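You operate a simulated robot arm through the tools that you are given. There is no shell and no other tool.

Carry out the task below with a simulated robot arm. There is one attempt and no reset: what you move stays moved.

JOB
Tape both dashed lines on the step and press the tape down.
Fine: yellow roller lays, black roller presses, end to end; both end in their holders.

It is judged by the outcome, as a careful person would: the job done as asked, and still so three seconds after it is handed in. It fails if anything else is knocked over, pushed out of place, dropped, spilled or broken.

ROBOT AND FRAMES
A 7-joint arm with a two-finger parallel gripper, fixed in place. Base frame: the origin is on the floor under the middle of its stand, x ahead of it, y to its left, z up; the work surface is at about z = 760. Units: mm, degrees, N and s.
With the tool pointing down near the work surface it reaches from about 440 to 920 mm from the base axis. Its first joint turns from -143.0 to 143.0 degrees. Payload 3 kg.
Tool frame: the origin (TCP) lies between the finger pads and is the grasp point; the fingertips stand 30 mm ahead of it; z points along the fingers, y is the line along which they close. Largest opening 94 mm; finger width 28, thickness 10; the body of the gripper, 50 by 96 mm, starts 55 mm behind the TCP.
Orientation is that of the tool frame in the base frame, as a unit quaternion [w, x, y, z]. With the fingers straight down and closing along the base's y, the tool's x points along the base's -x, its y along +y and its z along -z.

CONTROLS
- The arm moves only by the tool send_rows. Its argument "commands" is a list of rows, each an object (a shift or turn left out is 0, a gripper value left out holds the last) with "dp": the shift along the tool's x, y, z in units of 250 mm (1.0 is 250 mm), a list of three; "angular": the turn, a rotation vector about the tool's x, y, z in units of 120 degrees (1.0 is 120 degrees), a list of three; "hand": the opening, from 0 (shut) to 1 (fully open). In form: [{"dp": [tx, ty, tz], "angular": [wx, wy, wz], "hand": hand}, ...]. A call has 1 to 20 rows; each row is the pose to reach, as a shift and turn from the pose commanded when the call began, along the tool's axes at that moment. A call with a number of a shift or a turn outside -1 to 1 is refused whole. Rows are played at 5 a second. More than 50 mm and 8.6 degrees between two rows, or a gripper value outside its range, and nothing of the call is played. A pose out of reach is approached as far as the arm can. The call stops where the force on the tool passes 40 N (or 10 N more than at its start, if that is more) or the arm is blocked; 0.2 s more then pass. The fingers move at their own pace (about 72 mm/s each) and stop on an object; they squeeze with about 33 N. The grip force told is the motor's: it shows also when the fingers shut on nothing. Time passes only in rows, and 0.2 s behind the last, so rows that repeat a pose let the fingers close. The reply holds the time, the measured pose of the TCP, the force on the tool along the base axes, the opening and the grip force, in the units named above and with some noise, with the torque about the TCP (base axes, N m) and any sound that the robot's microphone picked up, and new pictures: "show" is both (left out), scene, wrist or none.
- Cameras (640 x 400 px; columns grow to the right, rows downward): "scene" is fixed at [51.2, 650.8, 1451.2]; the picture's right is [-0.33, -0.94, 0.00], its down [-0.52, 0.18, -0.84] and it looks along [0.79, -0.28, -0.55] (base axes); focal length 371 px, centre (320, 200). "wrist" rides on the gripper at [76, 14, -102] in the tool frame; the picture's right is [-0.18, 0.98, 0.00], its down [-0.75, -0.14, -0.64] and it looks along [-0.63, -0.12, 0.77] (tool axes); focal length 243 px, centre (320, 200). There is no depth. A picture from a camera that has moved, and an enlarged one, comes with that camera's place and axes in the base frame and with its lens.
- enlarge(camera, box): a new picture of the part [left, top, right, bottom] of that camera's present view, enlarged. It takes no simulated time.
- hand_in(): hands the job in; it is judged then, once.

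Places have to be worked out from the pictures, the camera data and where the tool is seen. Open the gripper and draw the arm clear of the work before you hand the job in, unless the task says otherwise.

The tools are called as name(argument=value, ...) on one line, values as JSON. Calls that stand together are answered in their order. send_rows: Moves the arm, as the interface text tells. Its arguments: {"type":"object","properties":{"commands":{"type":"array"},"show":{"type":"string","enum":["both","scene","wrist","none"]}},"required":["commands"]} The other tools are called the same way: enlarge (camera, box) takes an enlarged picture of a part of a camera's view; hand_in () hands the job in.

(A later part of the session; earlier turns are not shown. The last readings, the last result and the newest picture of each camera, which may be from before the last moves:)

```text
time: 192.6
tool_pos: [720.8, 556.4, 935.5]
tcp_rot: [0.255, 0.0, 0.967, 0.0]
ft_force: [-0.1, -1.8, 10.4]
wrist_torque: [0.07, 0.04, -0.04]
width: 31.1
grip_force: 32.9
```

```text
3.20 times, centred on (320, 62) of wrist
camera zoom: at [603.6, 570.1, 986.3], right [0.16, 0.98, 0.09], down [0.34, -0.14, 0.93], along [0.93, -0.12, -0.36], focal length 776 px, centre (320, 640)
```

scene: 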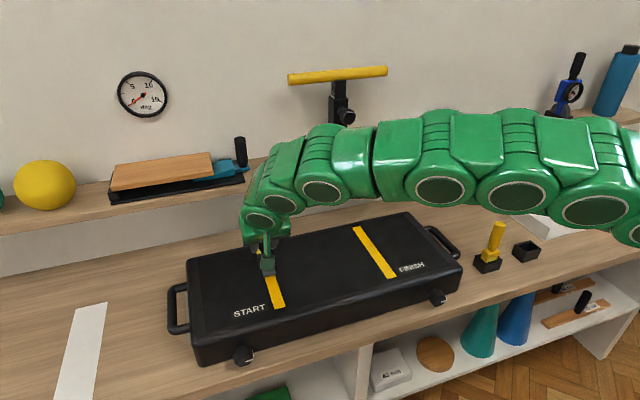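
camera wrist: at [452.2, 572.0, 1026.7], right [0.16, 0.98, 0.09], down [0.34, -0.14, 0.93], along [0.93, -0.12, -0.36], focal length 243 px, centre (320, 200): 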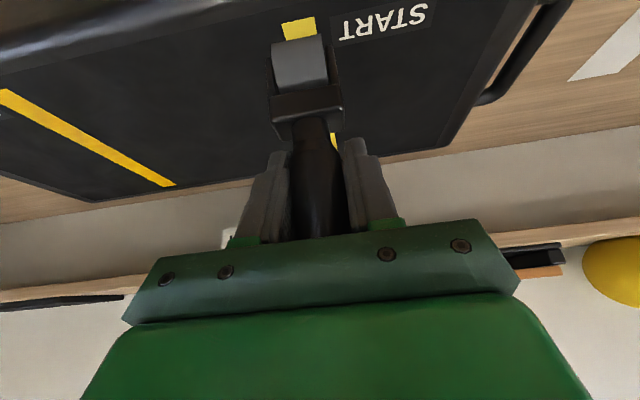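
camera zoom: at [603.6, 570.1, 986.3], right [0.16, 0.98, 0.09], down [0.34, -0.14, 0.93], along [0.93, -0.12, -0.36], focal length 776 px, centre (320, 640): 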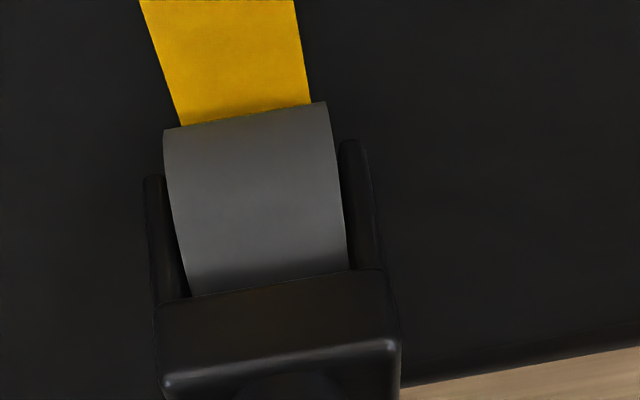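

send_rows(commands=[{"dp": [-0.0059, 0, -0.0105]}, {"dp": [-0.0407, 0, 0.0092]}, {"dp": [-0.0348, 0, 0.0196]}, {"dp": [-0.0348, 0, 0.0196]}, {"dp": [-0.0407, 0, 0.0092]}, {"dp": [-0.0756, 0, 0.0288]}, {"dp": [-0.0697, 0, 0.0393]}, {"dp": [-0.0697, 0, 0.0393]}, {"dp": [-0.0756, 0, 0.0288]}, {"dp": [-0.1104, 0, 0.0485]}, {"dp": [-0.1045, 0, 0.0589]}, {"dp": [-0.1045, 0, 0.0589]}], show="scene")

enlarge(camera="wrist", box=[220, 0, 420, 125])

enlarge(camera="scene", box=[220, 230, 320, 305])

```text
time: 195.2
tool_pos: [750.9, 556.4, 935.4]
tcp_rot: [0.256, -0.001, 0.967, 0.001]
ft_force: [-2.0, 0.3, 11.5]
wrist_torque: [0.14, 0.23, 0.0]
width: 31.1
grip_force: 33.1
```

scene: 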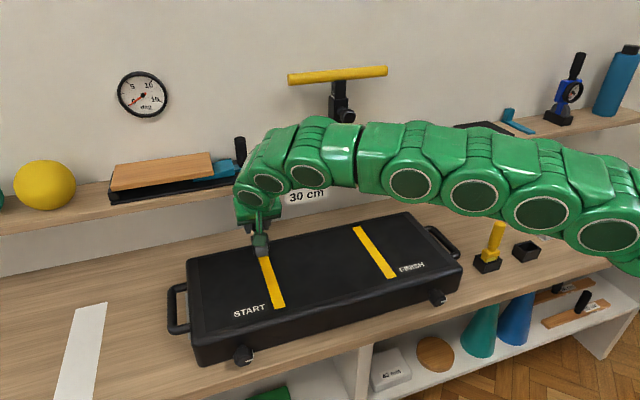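

```text
3.20 times, centred on (320, 62) of wrist
camera zoom: at [634.2, 570.9, 986.1], right [0.16, 0.98, 0.09], down [0.34, -0.14, 0.93], along [0.93, -0.12, -0.36], focal length 776 px, centre (320, 640)
```

zoom: 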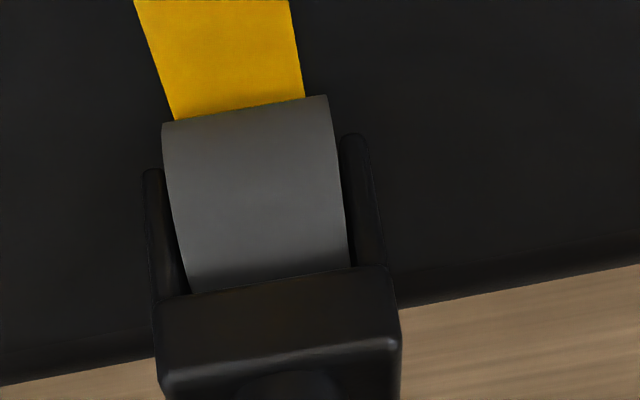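

```text
5.33 times, centred on (270, 268) of scene
camera zoom: at [51.2, 650.8, 1451.2], right [-0.33, -0.94, 0.0], down [-0.52, 0.18, -0.84], along [0.79, -0.28, -0.55], focal length 1978 px, centre (587, -160)
```

zoom: 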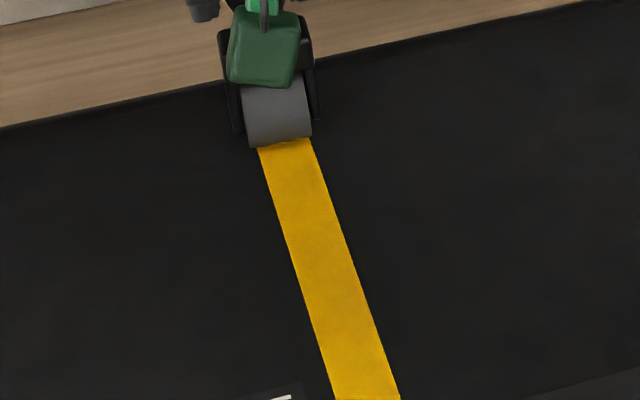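

Pressed to about x=754. For the last steps I'll pitch the gripper 8° more, which moves the wheel outward and keeps the arm within reach, then press again.

send_rows(commands=[{"dp": [-0.0098, 0, -0.0174]}, {"dp": [-0.0098, 0, -0.0174], "angular": [0, -0.0667, 0]}, {"dp": [-0.002, 0, -0.0035], "angular": [0, -0.0667, 0]}, {"dp": [0.0, 0, 0.0], "angular": [0, -0.0667, 0]}, {"dp": [0.0, 0, 0.0], "angular": [0, -0.0667, 0]}], show="none")

enlarge(camera="wrist", box=[220, 0, 420, 125])

```text
time: 196.4
tool_pos: [752.1, 557.0, 935.2]
tcp_rot: [0.321, -0.001, 0.947, 0.001]
ft_force: [-0.2, -1.1, 5.2]
wrist_torque: [-0.05, 0.01, 0.02]
width: 31.0
grip_force: 32.3
```

```text
3.20 times, centred on (320, 62) of wrist
camera zoom: at [629.0, 570.1, 969.4], right [0.15, 0.98, 0.11], down [0.21, -0.14, 0.97], along [0.97, -0.12, -0.22], focal length 776 px, centre (320, 640)
```

zoom: 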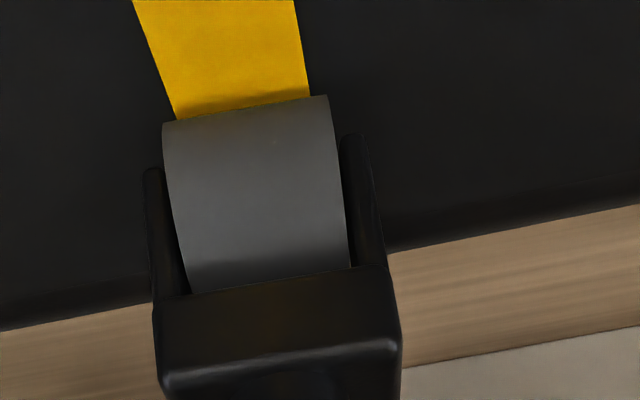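

send_rows(commands=[{"dp": [0.001, 0, 0.0013]}, {"dp": [0.001, 0, 0.0013]}, {"dp": [-0.0073, 0, -0.0095]}, {"dp": [-0.0359, 0, 0.0124]}, {"dp": [-0.0276, 0, 0.0232]}, {"dp": [-0.0276, 0, 0.0232]}, {"dp": [-0.0359, 0, 0.0124]}, {"dp": [-0.0581, 0, 0.0294]}, {"dp": [-0.0498, 0, 0.0402]}, {"dp": [-0.0498, 0, 0.0402]}], show="none")

enlarge(camera="wrist", box=[220, 0, 420, 125])

enlarge(camera="scene", box=[220, 230, 320, 305])

```text
time: 198.6
tool_pos: [766.9, 555.4, 935.2]
tcp_rot: [0.322, -0.001, 0.947, 0.001]
ft_force: [-3.5, -1.7, 12.4]
wrist_torque: [0.01, 0.29, 0.03]
width: 31.1
grip_force: 33.2
```

```text
3.20 times, centred on (320, 62) of wrist
camera zoom: at [644.0, 569.9, 969.2], right [0.15, 0.98, 0.11], down [0.21, -0.14, 0.97], along [0.97, -0.12, -0.22], focal length 776 px, centre (320, 640)
```

zoom: 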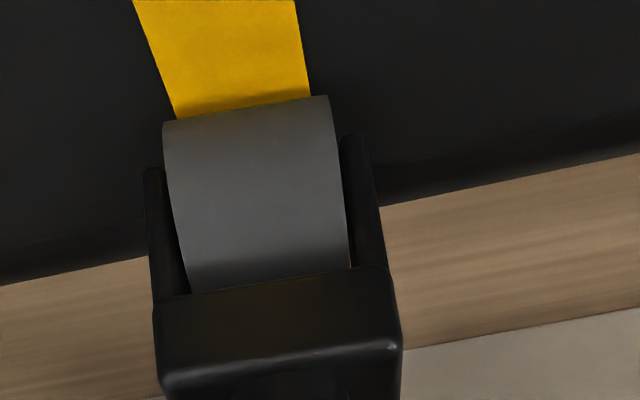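

```text
5.33 times, centred on (270, 268) of scene
camera zoom: at [51.2, 650.8, 1451.2], right [-0.33, -0.94, 0.0], down [-0.52, 0.18, -0.84], along [0.79, -0.28, -0.55], focal length 1978 px, centre (587, -160)
```

zoom: 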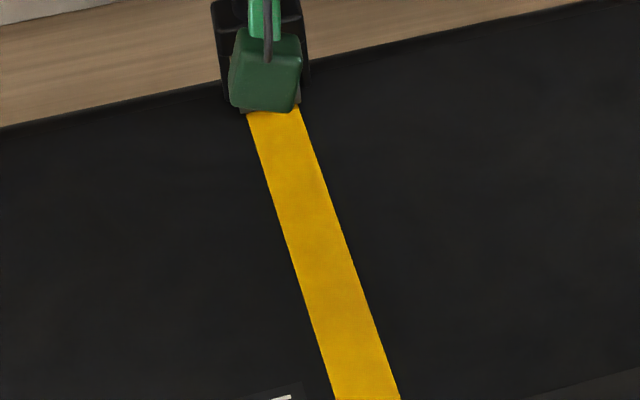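

START looks pressed to the end. Lifting off and backing away to inspect both lines.

send_rows(commands=[{"dp": [-0.0243, 0, -0.0318]}, {"dp": [0.02, 0, -0.13]}, {"dp": [0.0933, 0, -0.273]}, {"dp": [0.13, -0.15, -0.32]}, {"dp": [0.16, -0.3, -0.36]}, {"dp": [0.19, -0.45, -0.39]}, {"dp": [0.2277, -0.6, -0.4263]}, {"dp": [0.2277, -0.6, -0.4263]}], show="both")

enlarge(camera="scene", box=[180, 200, 480, 387])

enlarge(camera="scene", box=[225, 235, 325, 310])

```text
time: 200.4
tool_pos: [658.4, 407.2, 978.9]
tcp_rot: [0.322, 0.0, 0.947, 0.0]
ft_force: [-0.1, -0.4, -1.3]
wrist_torque: [0.01, -0.02, 0.0]
width: 31.4
grip_force: 33.2
camera wrist: at [534.8, 419.5, 1015.2], right [0.15, 0.98, 0.11], down [0.21, -0.14, 0.97], along [0.97, -0.12, -0.22], focal length 243 px, centre (320, 200)
```

scene: 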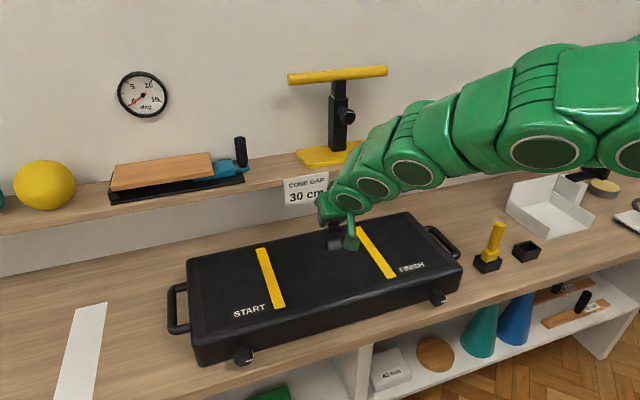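
wrist: 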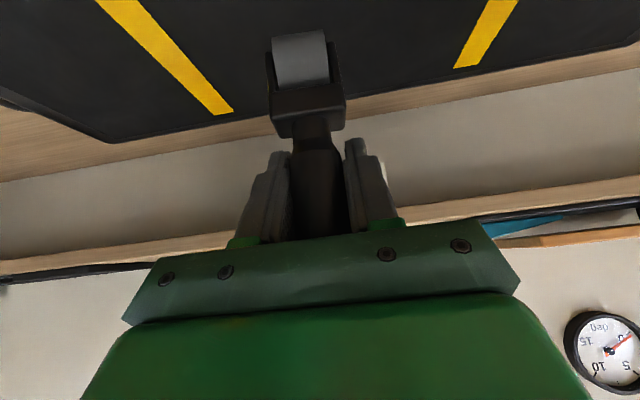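

```text
2.13 times, centred on (330, 294) of scene
camera zoom: at [51.2, 650.8, 1451.2], right [-0.33, -0.94, 0.0], down [-0.52, 0.18, -0.84], along [0.79, -0.28, -0.55], focal length 791 px, centre (299, 0)
```

zoom: 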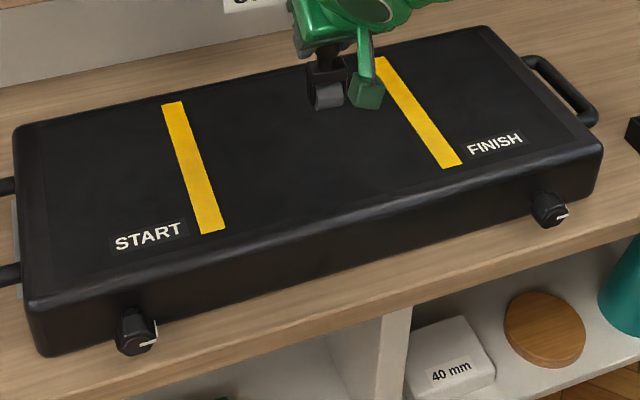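

```text
5.33 times, centred on (275, 272) of scene
camera zoom: at [51.2, 650.8, 1451.2], right [-0.33, -0.94, 0.0], down [-0.52, 0.18, -0.84], along [0.79, -0.28, -0.55], focal length 1978 px, centre (560, -187)
```

zoom: 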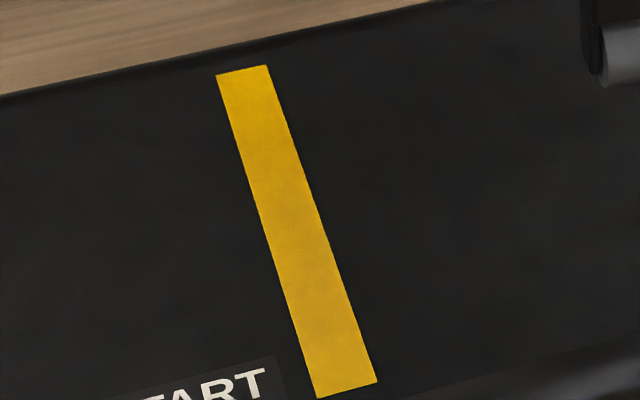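

Both lines are deep yellow end to end, so the tape is laid and pressed everywhere, and the step hasn't moved. Now I'll return the black roller, going high to clear the yellow handle.

send_rows(commands=[{"dp": [-0.0632, 0, -0.0826]}, {"dp": [-0.1265, -0.06, -0.1652]}, {"dp": [-0.11, -0.24, -0.18]}, {"dp": [-0.085, -0.42, -0.2]}, {"dp": [-0.06, -0.6, -0.22]}, {"dp": [-0.0312, -0.78, -0.238], "angular": [0, 0.0333, 0]}, {"dp": [-0.0312, -0.8, -0.238], "angular": [0, 0.0333, 0]}, {"dp": [-0.0312, -0.8, -0.238], "angular": [0, 0.0333, 0]}], show="wrist")

enlarge(camera="wrist", box=[220, 0, 420, 125])

```text
time: 202.2
tool_pos: [626.1, 205.8, 1034.8]
tcp_rot: [0.288, 0.0, 0.957, 0.0]
ft_force: [-0.6, 0.0, -1.5]
wrist_torque: [0.0, -0.04, 0.0]
width: 30.9
grip_force: 32.7
camera wrist: at [506.7, 219.6, 1079.0], right [0.15, 0.98, 0.1], down [0.27, -0.14, 0.95], along [0.95, -0.12, -0.29], focal length 243 px, centre (320, 200)
```

wrist: 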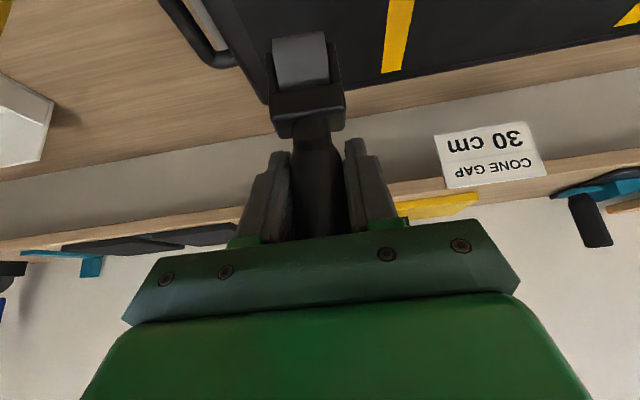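

```text
3.20 times, centred on (320, 62) of wrist
camera zoom: at [506.7, 219.6, 1079.0], right [0.15, 0.98, 0.1], down [0.27, -0.14, 0.95], along [0.95, -0.12, -0.29], focal length 776 px, centre (320, 640)
```

zoom: 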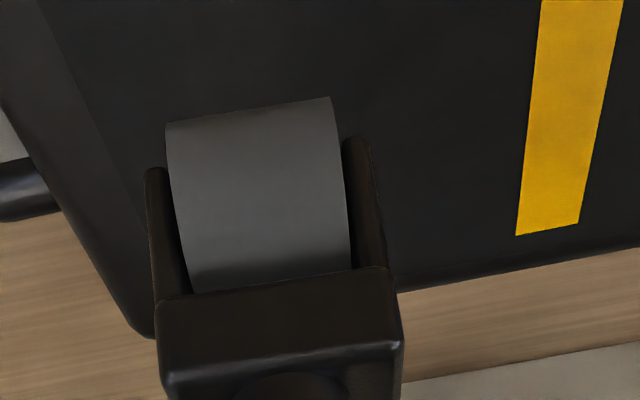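

The roller now lags about 4–6° in the grip, so it would only hang upright at a tilt that's borderline for reach at the holder. A brief touch on the already-pressed FINISH tape while moving a few mm in -x will pivot it back upright, so I'll do that first.

send_rows(commands=[{"dp": [-0.0712, 0.12, 0.0471]}, {"dp": [-0.1424, 0.243, 0.0941]}, {"dp": [-0.2136, 0.364, 0.1412]}, {"dp": [-0.1143, 0.364, 0.2914]}, {"dp": [-0.0261, 0.364, 0.4248]}, {"dp": [-0.0261, 0.364, 0.4248]}, {"dp": [-0.0261, 0.364, 0.4248]}], show="none")

send_rows(commands=[{"dp": [0.0132, 0, 0.02]}, {"dp": [0.0221, 0, 0.0334]}, {"dp": [0.0221, 0, 0.0334]}], show="wrist")

enlarge(camera="wrist", box=[220, 0, 420, 125])

```text
time: 203.8
tool_pos: [689.8, 298.8, 950.0]
tcp_rot: [0.288, 0.001, 0.957, 0.0]
ft_force: [-0.4, -0.5, -0.5]
wrist_torque: [0.05, 0.0, -0.01]
width: 31.2
grip_force: 32.6
```

```text
time: 204.6
tool_pos: [690.2, 299.2, 940.4]
tcp_rot: [0.288, 0.0, 0.958, 0.0]
ft_force: [0.1, -0.3, -0.8]
wrist_torque: [0.02, -0.01, -0.02]
width: 31.0
grip_force: 32.7
camera wrist: at [570.1, 312.3, 983.2], right [0.15, 0.98, 0.1], down [0.27, -0.14, 0.95], along [0.95, -0.12, -0.29], focal length 243 px, centre (320, 200)
```

wrist: 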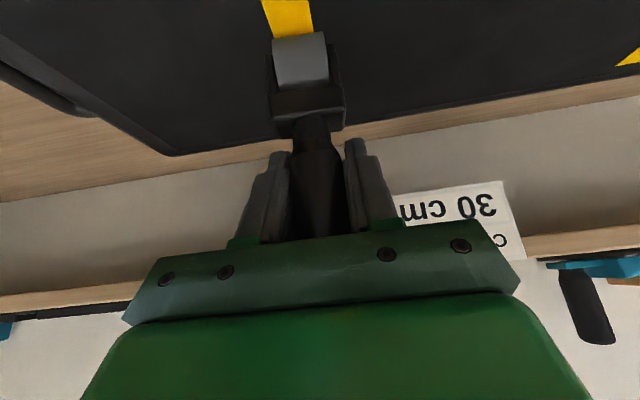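

```text
3.20 times, centred on (320, 62) of wrist
camera zoom: at [570.1, 312.3, 983.2], right [0.15, 0.98, 0.1], down [0.27, -0.14, 0.95], along [0.95, -0.12, -0.29], focal length 776 px, centre (320, 640)
```

zoom: 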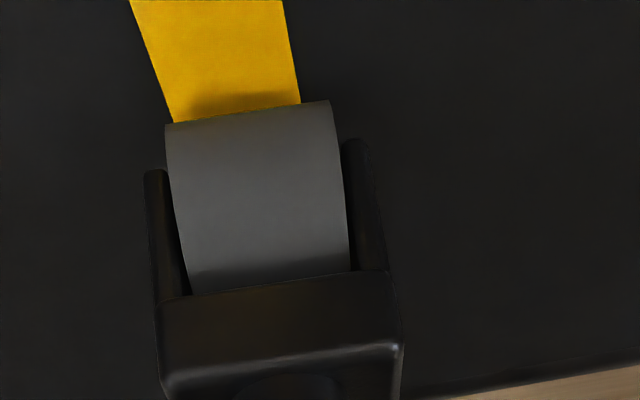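

send_rows(commands=[{"dp": [0.0088, -0.006, 0.0133]}, {"dp": [0.0088, -0.006, 0.0133]}], show="none")

send_rows(commands=[{"dp": [0.0013, 0, 0.002]}, {"dp": [0.0013, 0, 0.002]}], show="none")

send_rows(commands=[{"dp": [0.0013, 0, 0.002]}, {"dp": [0.0013, 0, 0.002]}], show="none")

```text
time: 205.2
tool_pos: [688.8, 296.6, 936.8]
tcp_rot: [0.289, 0.0, 0.957, -0.001]
ft_force: [-0.5, -0.5, -1.2]
wrist_torque: [0.01, -0.04, 0.04]
width: 30.9
grip_force: 32.9
```

```text
time: 205.8
tool_pos: [689.3, 297.0, 937.2]
tcp_rot: [0.288, 0.0, 0.958, 0.0]
ft_force: [0.1, -1.0, -0.9]
wrist_torque: [0.04, -0.03, -0.02]
width: 31.1
grip_force: 33.1
```

```text
time: 206.4
tool_pos: [689.1, 298.0, 936.7]
tcp_rot: [0.288, 0.0, 0.958, 0.0]
ft_force: [0.2, -0.9, -1.5]
wrist_torque: [0.01, -0.01, 0.0]
width: 30.9
grip_force: 32.6
```

send_rows(commands=[{"dp": [0.0018, 0, 0.0027]}, {"dp": [0.0018, 0, 0.0027]}], show="none")

send_rows(commands=[{"dp": [0.0013, 0, 0.002]}, {"dp": [0.0013, 0, 0.002]}], show="none")

```text
time: 207.0
tool_pos: [689.3, 296.9, 936.0]
tcp_rot: [0.287, -0.001, 0.958, 0.0]
ft_force: [-0.3, 1.0, 1.7]
wrist_torque: [0.03, 0.06, 0.0]
width: 30.9
grip_force: 32.6
```

```text
time: 207.6
tool_pos: [689.1, 296.3, 935.1]
tcp_rot: [0.29, -0.001, 0.957, 0.001]
ft_force: [-0.8, 0.0, 13.9]
wrist_torque: [0.02, 0.02, 0.04]
width: 31.0
grip_force: 33.1
```

N≈15. Now pull 9 mm in -x to pivot the roller upright.

send_rows(commands=[{"dp": [0.01, 0, -0.0066]}, {"dp": [0.02, 0, -0.0132]}, {"dp": [0.03, 0, -0.0199]}, {"dp": [0.03, 0, -0.0199]}], show="none")

enlarge(camera="wrist", box=[220, 0, 420, 125])

```text
time: 208.6
tool_pos: [681.4, 296.2, 935.0]
tcp_rot: [0.288, 0.0, 0.958, 0.001]
ft_force: [1.6, -0.2, 17.1]
wrist_torque: [0.25, -0.15, -0.02]
width: 31.3
grip_force: 33.3
```

```text
3.20 times, centred on (320, 62) of wrist
camera zoom: at [561.6, 309.8, 977.3], right [0.15, 0.98, 0.1], down [0.27, -0.14, 0.95], along [0.95, -0.12, -0.29], focal length 776 px, centre (320, 640)
```

zoom: 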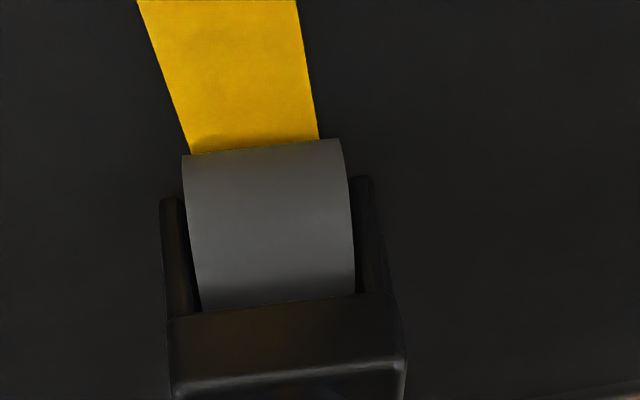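

The pitch is now right (upright at about 32° tilt), but the roller has twisted about its handle axis by roughly 7°. I'll compensate with gripper yaw at the holder. Lifting to confirm.

send_rows(commands=[{"dp": [-0.0221, 0, -0.0334]}, {"dp": [-0.0662, 0, -0.1001]}, {"dp": [-0.1324, 0, -0.2002]}, {"dp": [-0.1986, 0, -0.3003], "angular": [0, 0.0122, 0]}, {"dp": [-0.1986, 0, -0.3003], "angular": [0, 0.0122, 0]}], show="both")

enlarge(camera="wrist", box=[220, 0, 420, 125])

enlarge(camera="scene", box=[310, 170, 430, 260])

```text
time: 209.8
tool_pos: [681.6, 296.4, 1025.3]
tcp_rot: [0.276, 0.0, 0.961, 0.0]
ft_force: [-0.3, 0.4, -0.6]
wrist_torque: [0.01, 0.01, -0.01]
width: 31.4
grip_force: 33.7
camera wrist: at [563.0, 309.3, 1070.7], right [0.16, 0.98, 0.1], down [0.3, -0.14, 0.94], along [0.94, -0.12, -0.32], focal length 243 px, centre (320, 200)
```

scene: 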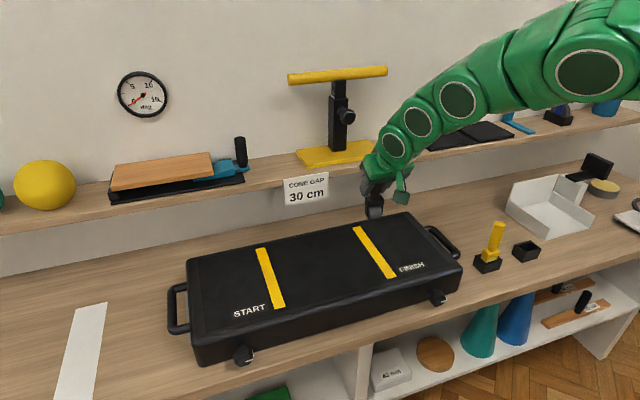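
wrist: 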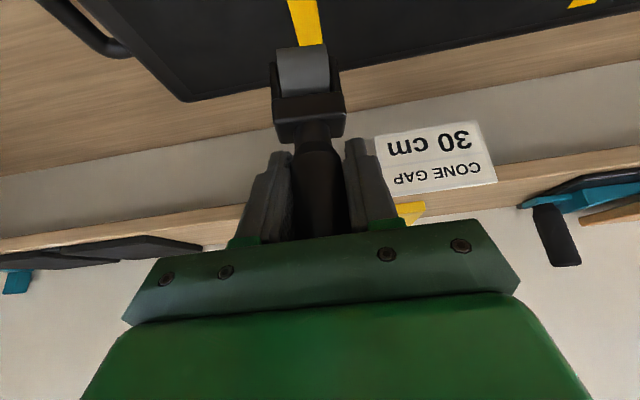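

```text
3.20 times, centred on (320, 62) of wrist
camera zoom: at [563.0, 309.3, 1070.7], right [0.16, 0.98, 0.1], down [0.3, -0.14, 0.94], along [0.94, -0.12, -0.32], focal length 776 px, centre (320, 640)
```

zoom: 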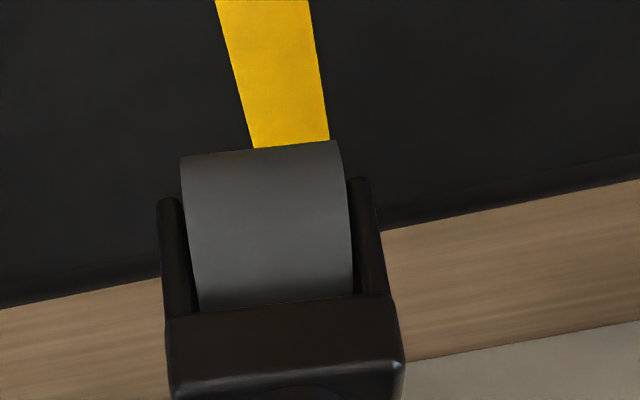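

```text
4.44 times, centred on (370, 215) of scene
camera zoom: at [51.2, 650.8, 1451.2], right [-0.33, -0.94, 0.0], down [-0.52, 0.18, -0.84], along [0.79, -0.28, -0.55], focal length 1648 px, centre (98, 133)
```

zoom: 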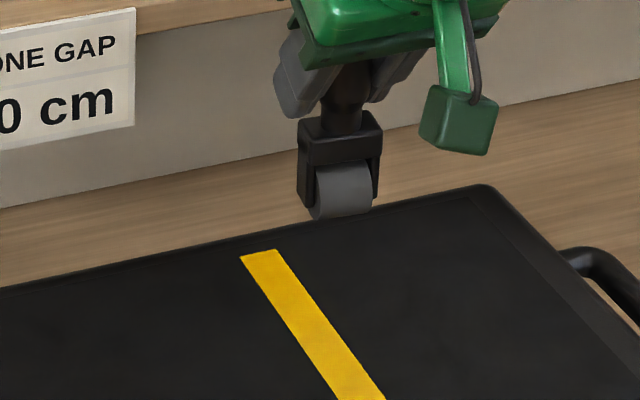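

Twist confirmed at about 7°. Carrying it high over to the black holder and yawing +7° there.

send_rows(commands=[{"dp": [0.0302, -0.1746, -0.0189]}, {"dp": [0.0605, -0.3493, -0.0378]}, {"dp": [0.0907, -0.5239, -0.0568]}, {"dp": [0.121, -0.6986, -0.0757]}, {"dp": [0.1512, -0.8732, -0.0946]}, {"dp": [0.1512, -0.8732, -0.0946]}], show="none")

send_rows(commands=[{"dp": [0.0302, -0.1746, -0.0189]}, {"dp": [0.0605, -0.3493, -0.0378]}, {"dp": [0.0907, -0.5239, -0.0568]}, {"dp": [0.121, -0.6986, -0.0757]}, {"dp": [0.1512, -0.8732, -0.0946]}, {"dp": [0.1512, -0.8732, -0.0946], "angular": [-0.0155, 0, -0.0247]}, {"dp": [0.1512, -0.8732, -0.0946], "angular": [-0.0309, 0, -0.0494]}, {"dp": [0.1512, -0.8732, -0.0946], "angular": [-0.0309, 0, -0.0494]}], show="both")

enlarge(camera="wrist", box=[220, 0, 420, 125])

enlarge(camera="scene", box=[460, 190, 580, 280])

```text
time: 211.2
tool_pos: [635.9, 78.4, 1023.2]
tcp_rot: [0.275, 0.0, 0.961, 0.0]
ft_force: [-0.3, -0.1, -1.4]
wrist_torque: [-0.01, 0.01, 0.03]
width: 31.1
grip_force: 33.0
```

```text
time: 213.0
tool_pos: [591.1, -139.4, 1023.3]
tcp_rot: [0.275, -0.059, 0.959, 0.017]
ft_force: [0.5, -0.5, -0.5]
wrist_torque: [-0.04, 0.0, 0.02]
width: 30.7
grip_force: 32.9
camera wrist: at [472.1, -140.7, 1069.8], right [0.03, 0.99, 0.1], down [0.31, -0.1, 0.94], along [0.95, 0.0, -0.32], focal length 243 px, centre (320, 200)
```

scene: 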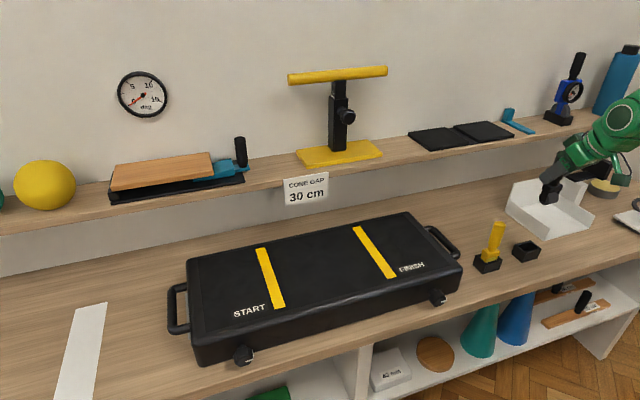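
wrist: 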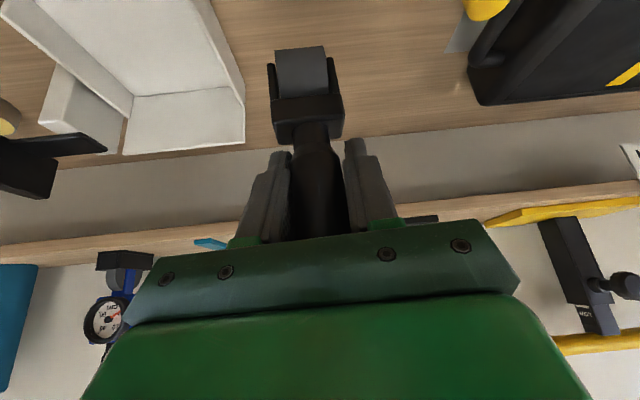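

```text
3.20 times, centred on (320, 62) of wrist
camera zoom: at [472.1, -140.7, 1069.8], right [0.03, 0.99, 0.1], down [0.31, -0.1, 0.94], along [0.95, 0.0, -0.32], focal length 776 px, centre (320, 640)
```

zoom: 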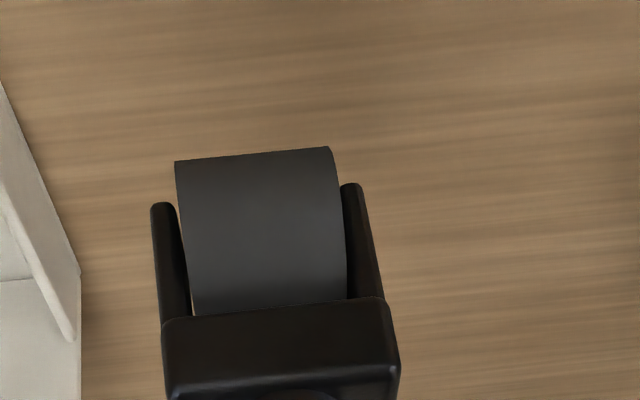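

```text
4.44 times, centred on (520, 235) of scene
camera zoom: at [51.2, 650.8, 1451.2], right [-0.33, -0.94, 0.0], down [-0.52, 0.18, -0.84], along [0.79, -0.28, -0.55], focal length 1648 px, centre (-569, 44)
```

zoom: 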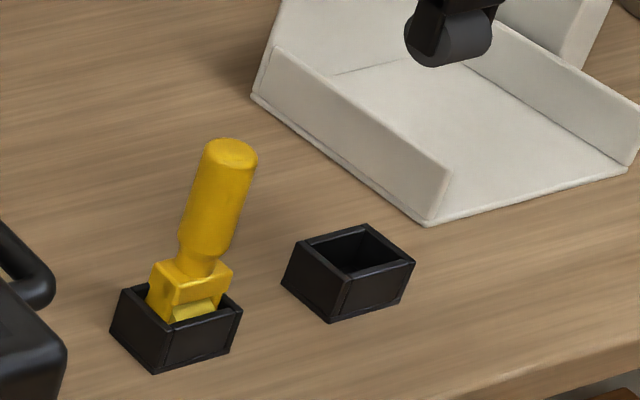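

The wheel axle is now aligned with y. The wheel sits about (+1.5, -2.5) mm from the holder centre, so I'll correct that while lowering to just above the rim and then check its upright posture.

send_rows(commands=[{"dp": [0.061, 0.0107, 0.0952]}, {"dp": [0.1219, 0.0107, 0.1904]}, {"dp": [0.1829, 0.0107, 0.2855]}, {"dp": [0.2438, 0.0107, 0.3807]}, {"dp": [0.2438, 0.0107, 0.3807]}, {"dp": [0.2438, 0.0107, 0.3807]}], show="both")

enlarge(camera="wrist", box=[220, 0, 420, 125])

enlarge(camera="scene", box=[495, 205, 575, 265])

```text
time: 214.4
tool_pos: [591.0, -137.7, 911.4]
tcp_rot: [0.276, -0.058, 0.959, 0.016]
ft_force: [-0.4, 1.0, -1.9]
wrist_torque: [0.02, 0.0, -0.01]
width: 31.1
grip_force: 33.1
camera wrist: at [471.7, -138.6, 956.9], right [0.04, 0.99, 0.1], down [0.31, -0.1, 0.94], along [0.95, 0.0, -0.32], focal length 243 px, centre (320, 200)
```

scene: 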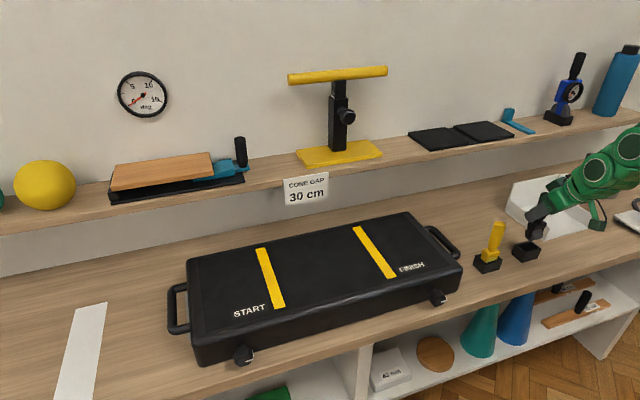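
wrist: 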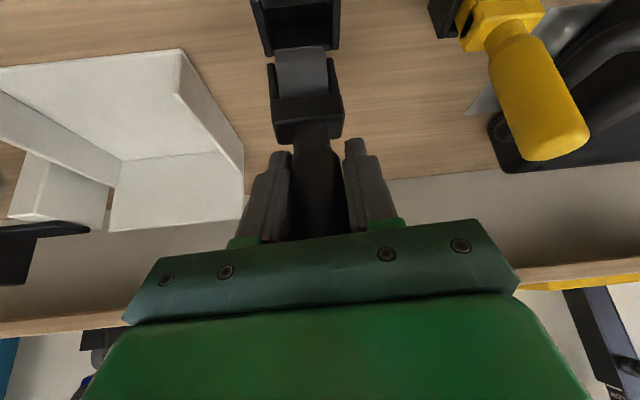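

```text
3.20 times, centred on (320, 62) of wrist
camera zoom: at [471.7, -138.6, 956.9], right [0.04, 0.99, 0.1], down [0.31, -0.1, 0.94], along [0.95, 0.0, -0.32], focal length 776 px, centre (320, 640)
```

zoom: 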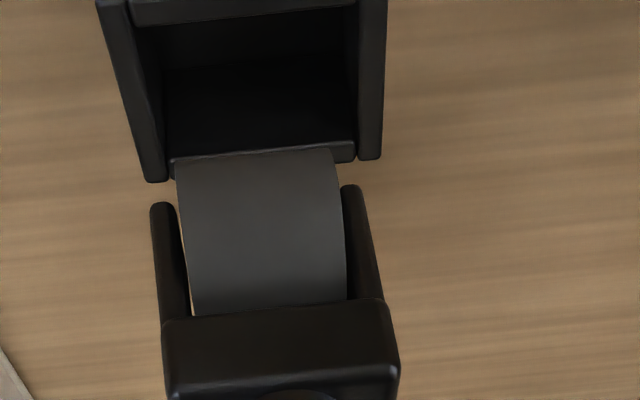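

```text
6.67 times, centred on (535, 235) of scene
camera zoom: at [51.2, 650.8, 1451.2], right [-0.33, -0.94, 0.0], down [-0.52, 0.18, -0.84], along [0.79, -0.28, -0.55], focal length 2472 px, centre (-1113, -33)
```

zoom: 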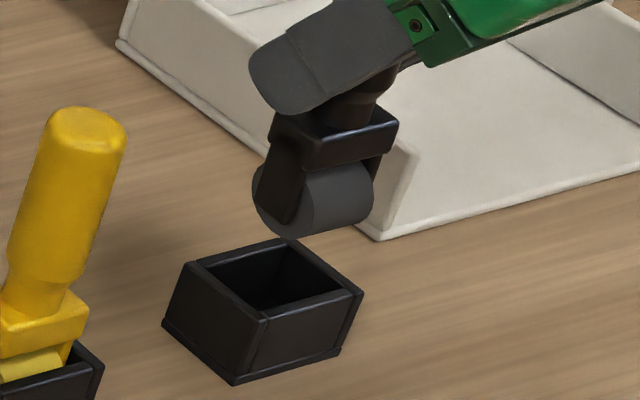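

Measurements show the roller leaning about 2° toward -y and 1° forward, with about 1° of yaw left. I'll apply small corrective rotations and re-centre before insertion.

send_rows(commands=[{"dp": [-0.004, -0.0046, 0.0025], "angular": [-0.0179, 0.0082, -0.0006]}, {"dp": [-0.004, -0.0046, 0.0025], "angular": [-0.0179, 0.0082, -0.0006]}, {"dp": [-0.004, -0.0046, 0.0025], "angular": [-0.0179, 0.0082, -0.0006]}], show="wrist")

enlarge(camera="wrist", box=[240, 0, 360, 75])

enlarge(camera="scene", box=[505, 215, 555, 252])

```text
time: 215.2
tool_pos: [591.9, -137.9, 911.2]
tcp_rot: [0.265, -0.065, 0.961, 0.034]
ft_force: [-0.3, 0.0, -0.6]
wrist_torque: [-0.01, 0.0, 0.01]
width: 31.1
grip_force: 32.7
camera wrist: at [473.6, -143.7, 959.6], right [0.02, 0.99, 0.13], down [0.34, -0.12, 0.93], along [0.94, 0.03, -0.33], focal length 243 px, centre (320, 200)
```

wrist: 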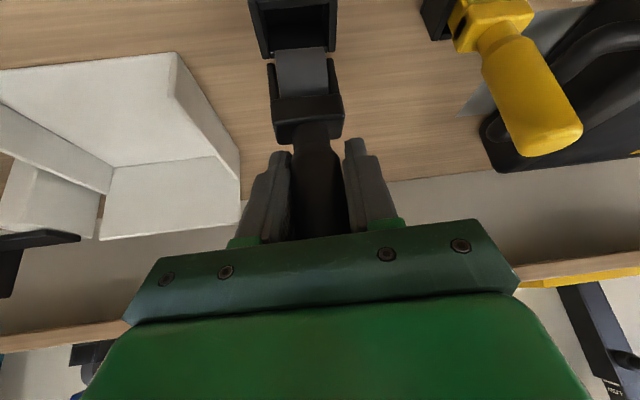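

```text
5.33 times, centred on (300, 38) of wrist
camera zoom: at [473.6, -143.7, 959.6], right [0.02, 0.99, 0.13], down [0.34, -0.12, 0.93], along [0.94, 0.03, -0.33], focal length 1294 px, centre (427, 1067)
```

zoom: 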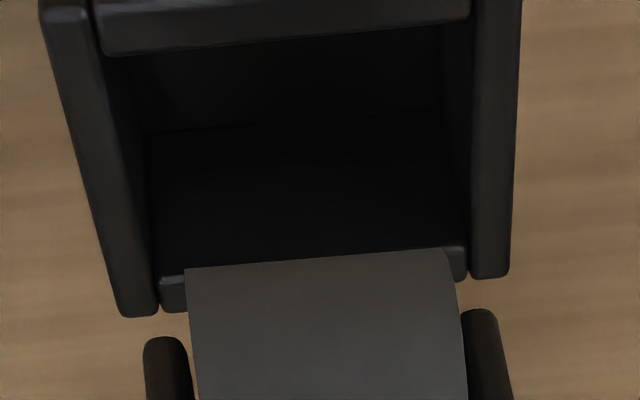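

```text
10.81 times, centred on (530, 234) of scene
camera zoom: at [51.2, 650.8, 1451.2], right [-0.33, -0.94, 0.0], down [-0.52, 0.18, -0.84], along [0.79, -0.28, -0.55], focal length 4009 px, centre (-1950, -162)
```

zoom: 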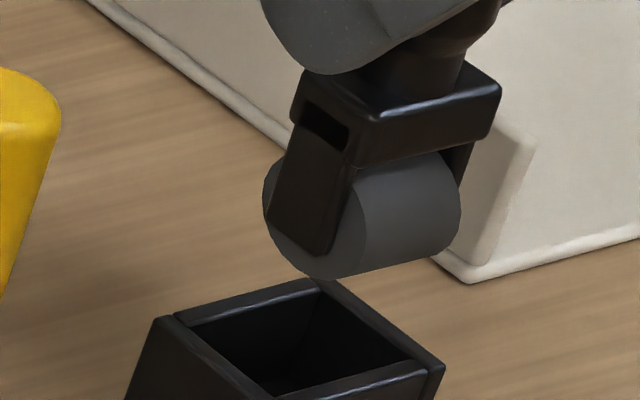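

enlarge(camera="wrist", box=[250, 35, 370, 110])

```text
5.33 times, centred on (310, 72) of wrist
camera zoom: at [473.6, -143.7, 959.6], right [0.02, 0.99, 0.13], down [0.34, -0.12, 0.93], along [0.94, 0.03, -0.33], focal length 1294 px, centre (373, 880)
```

zoom: 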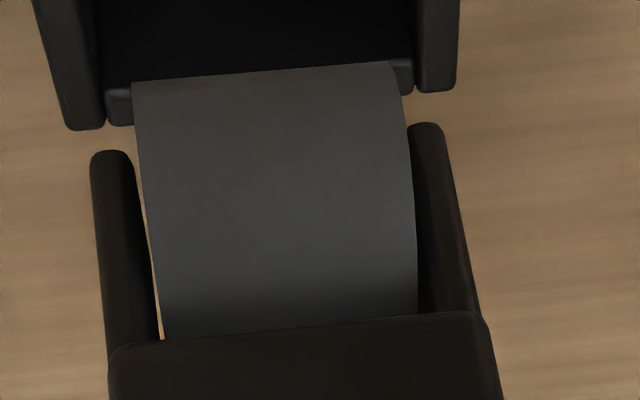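

Fork tips (-141.1) and holder (-141.05) are centred, and the wheel's x matches its original spot (590.9). Lowering to just above the rim.

send_rows(commands=[{"dp": [0.0206, -0.0012, 0.0342]}, {"dp": [0.0412, -0.0025, 0.0685]}, {"dp": [0.0515, -0.0031, 0.0856]}, {"dp": [0.0515, -0.0031, 0.0856]}], show="scene")

enlarge(camera="wrist", box=[250, 20, 370, 95])

enlarge(camera="scene", box=[505, 225, 555, 262])

```text
time: 216.2
tool_pos: [591.9, -139.4, 885.9]
tcp_rot: [0.266, -0.064, 0.961, 0.034]
ft_force: [-0.4, 0.4, -1.0]
wrist_torque: [-0.03, -0.02, 0.05]
width: 30.6
grip_force: 32.8
```

scene: 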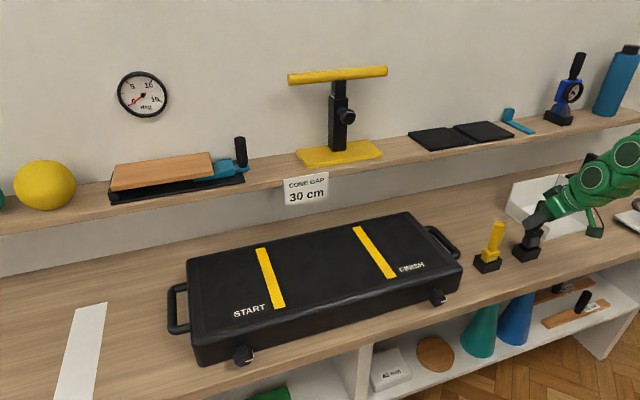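

```text
5.33 times, centred on (310, 58) of wrist
camera zoom: at [473.1, -144.0, 934.7], right [0.02, 0.99, 0.13], down [0.34, -0.12, 0.93], along [0.94, 0.03, -0.33], focal length 1294 px, centre (373, 960)
```

zoom: 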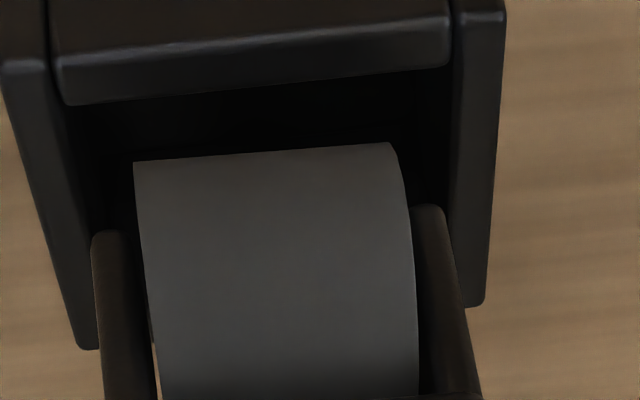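

```text
10.81 times, centred on (530, 244) of scene
camera zoom: at [51.2, 650.8, 1451.2], right [-0.33, -0.94, 0.0], down [-0.52, 0.18, -0.84], along [0.79, -0.28, -0.55], focal length 4009 px, centre (-1950, -270)
```

zoom: 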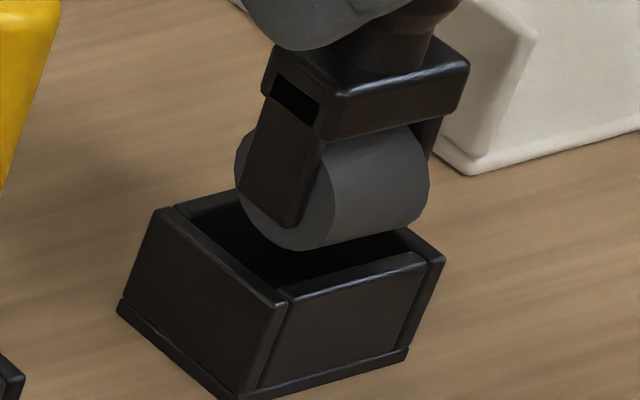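

send_rows(commands=[{"dp": [0.0072, -0.0006, 0.0093]}, {"dp": [0.0124, -0.0009, 0.0178]}, {"dp": [0.0124, -0.0009, 0.0178]}], show="none")

enlarge(camera="wrist", box=[250, 20, 370, 95])

enlarge(camera="scene", box=[505, 225, 555, 262])

```text
time: 217.0
tool_pos: [591.4, -138.3, 880.5]
tcp_rot: [0.267, -0.065, 0.961, 0.034]
ft_force: [-0.2, 0.2, -0.7]
wrist_torque: [0.0, -0.02, -0.01]
width: 30.7
grip_force: 32.8
```

```text
5.33 times, centred on (310, 58) of wrist
camera zoom: at [472.8, -143.6, 929.3], right [0.02, 0.99, 0.13], down [0.34, -0.12, 0.93], along [0.94, 0.03, -0.33], focal length 1294 px, centre (373, 960)
```

zoom: 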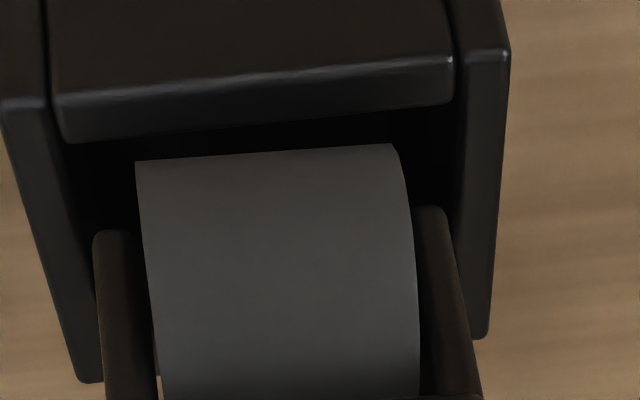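

```text
10.81 times, centred on (530, 244) of scene
camera zoom: at [51.2, 650.8, 1451.2], right [-0.33, -0.94, 0.0], down [-0.52, 0.18, -0.84], along [0.79, -0.28, -0.55], focal length 4009 px, centre (-1950, -270)
```

zoom: 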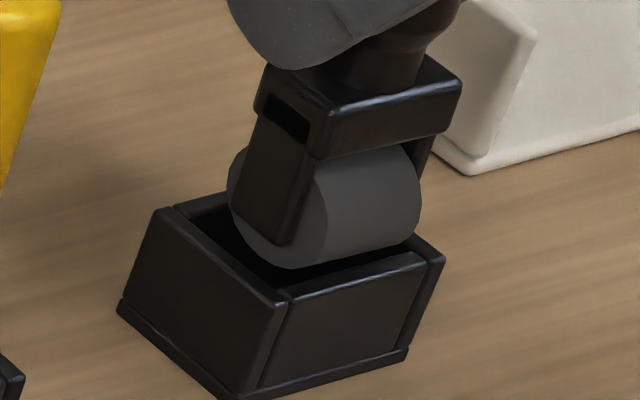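

send_rows(commands=[{"dp": [0.0052, 0.0007, 0.0086]}, {"dp": [0.0103, 0.0004, 0.0171]}, {"dp": [0.0103, 0.0004, 0.0171]}], show="none")

enlarge(camera="wrist", box=[250, 20, 370, 95])

enlarge(camera="scene", box=[505, 225, 555, 262])

```text
time: 217.8
tool_pos: [591.4, -138.2, 874.8]
tcp_rot: [0.266, -0.065, 0.961, 0.035]
ft_force: [-0.4, -0.4, -1.4]
wrist_torque: [0.0, 0.0, 0.03]
width: 30.5
grip_force: 32.6
```

```text
5.33 times, centred on (310, 58) of wrist
camera zoom: at [472.8, -143.3, 924.1], right [0.02, 0.99, 0.13], down [0.34, -0.12, 0.93], along [0.94, 0.03, -0.33], focal length 1294 px, centre (373, 960)
```

zoom: 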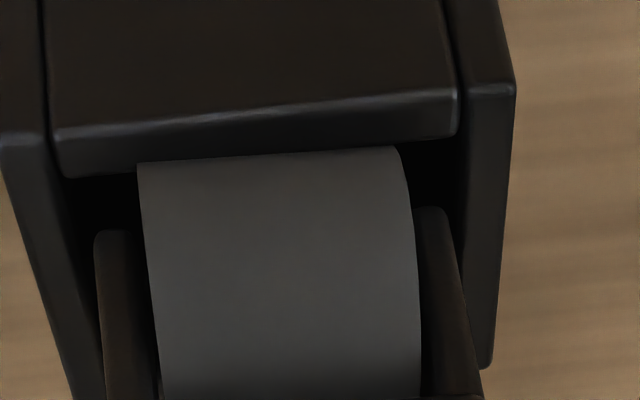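

```text
10.81 times, centred on (530, 244) of scene
camera zoom: at [51.2, 650.8, 1451.2], right [-0.33, -0.94, 0.0], down [-0.52, 0.18, -0.84], along [0.79, -0.28, -0.55], focal length 4009 px, centre (-1950, -270)
```

zoom: 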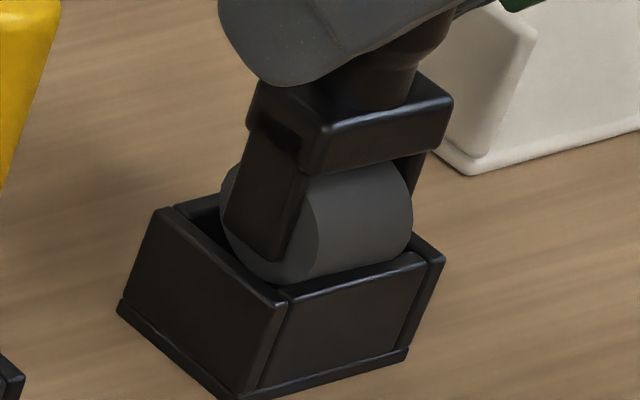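

No contact forces, and it's going in cleanly. Continuing down.

send_rows(commands=[{"dp": [0.0062, -0.0004, 0.0103]}, {"dp": [0.0124, -0.0007, 0.0205]}, {"dp": [0.0124, -0.0007, 0.0205]}], show="none")

send_rows(commands=[{"dp": [0.0062, -0.0004, 0.0103]}, {"dp": [0.0103, -0.0006, 0.0171]}, {"dp": [0.0103, -0.0006, 0.0171]}], show="none")

enlarge(camera="scene", box=[505, 225, 555, 262])

enlarge(camera="wrist", box=[250, 20, 370, 95])

```text
time: 218.6
tool_pos: [592.1, -138.1, 870.7]
tcp_rot: [0.267, -0.064, 0.961, 0.034]
ft_force: [2.5, 3.4, 14.7]
wrist_torque: [-0.09, 0.15, 0.0]
width: 30.1
grip_force: 32.3
```

```text
time: 219.0
tool_pos: [593.5, -138.9, 870.3]
tcp_rot: [0.269, -0.064, 0.96, 0.033]
ft_force: [-1.3, 2.1, 8.2]
wrist_torque: [-0.04, 0.23, -0.04]
width: 30.6
grip_force: 33.2
stopped in row 1: the force on the tool passed its limit at 46 N (the readings are from after the stop); the commanded pose is now the measured one
```

```text
10.81 times, centred on (530, 244) of scene
camera zoom: at [51.2, 650.8, 1451.2], right [-0.33, -0.94, 0.0], down [-0.52, 0.18, -0.84], along [0.79, -0.28, -0.55], focal length 4009 px, centre (-1950, -270)
```

zoom: 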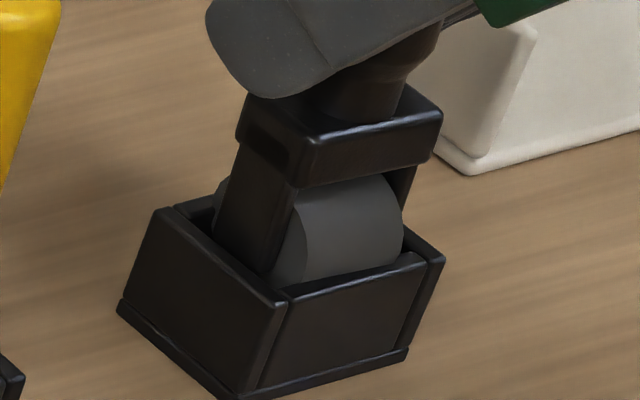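

```text
5.33 times, centred on (310, 58) of wrist
camera zoom: at [474.5, -143.1, 918.1], right [0.02, 0.99, 0.12], down [0.33, -0.12, 0.94], along [0.94, 0.03, -0.33], focal length 1294 px, centre (373, 960)
```

zoom: 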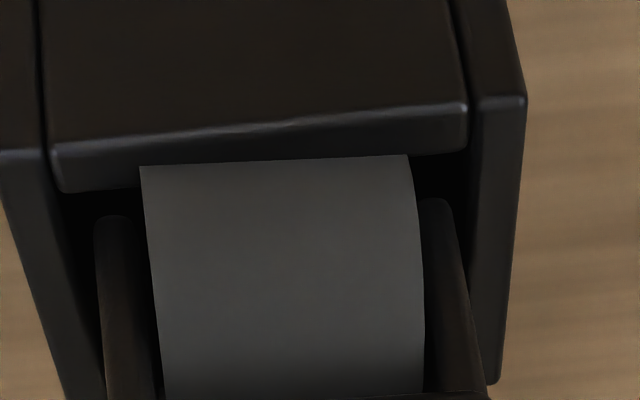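

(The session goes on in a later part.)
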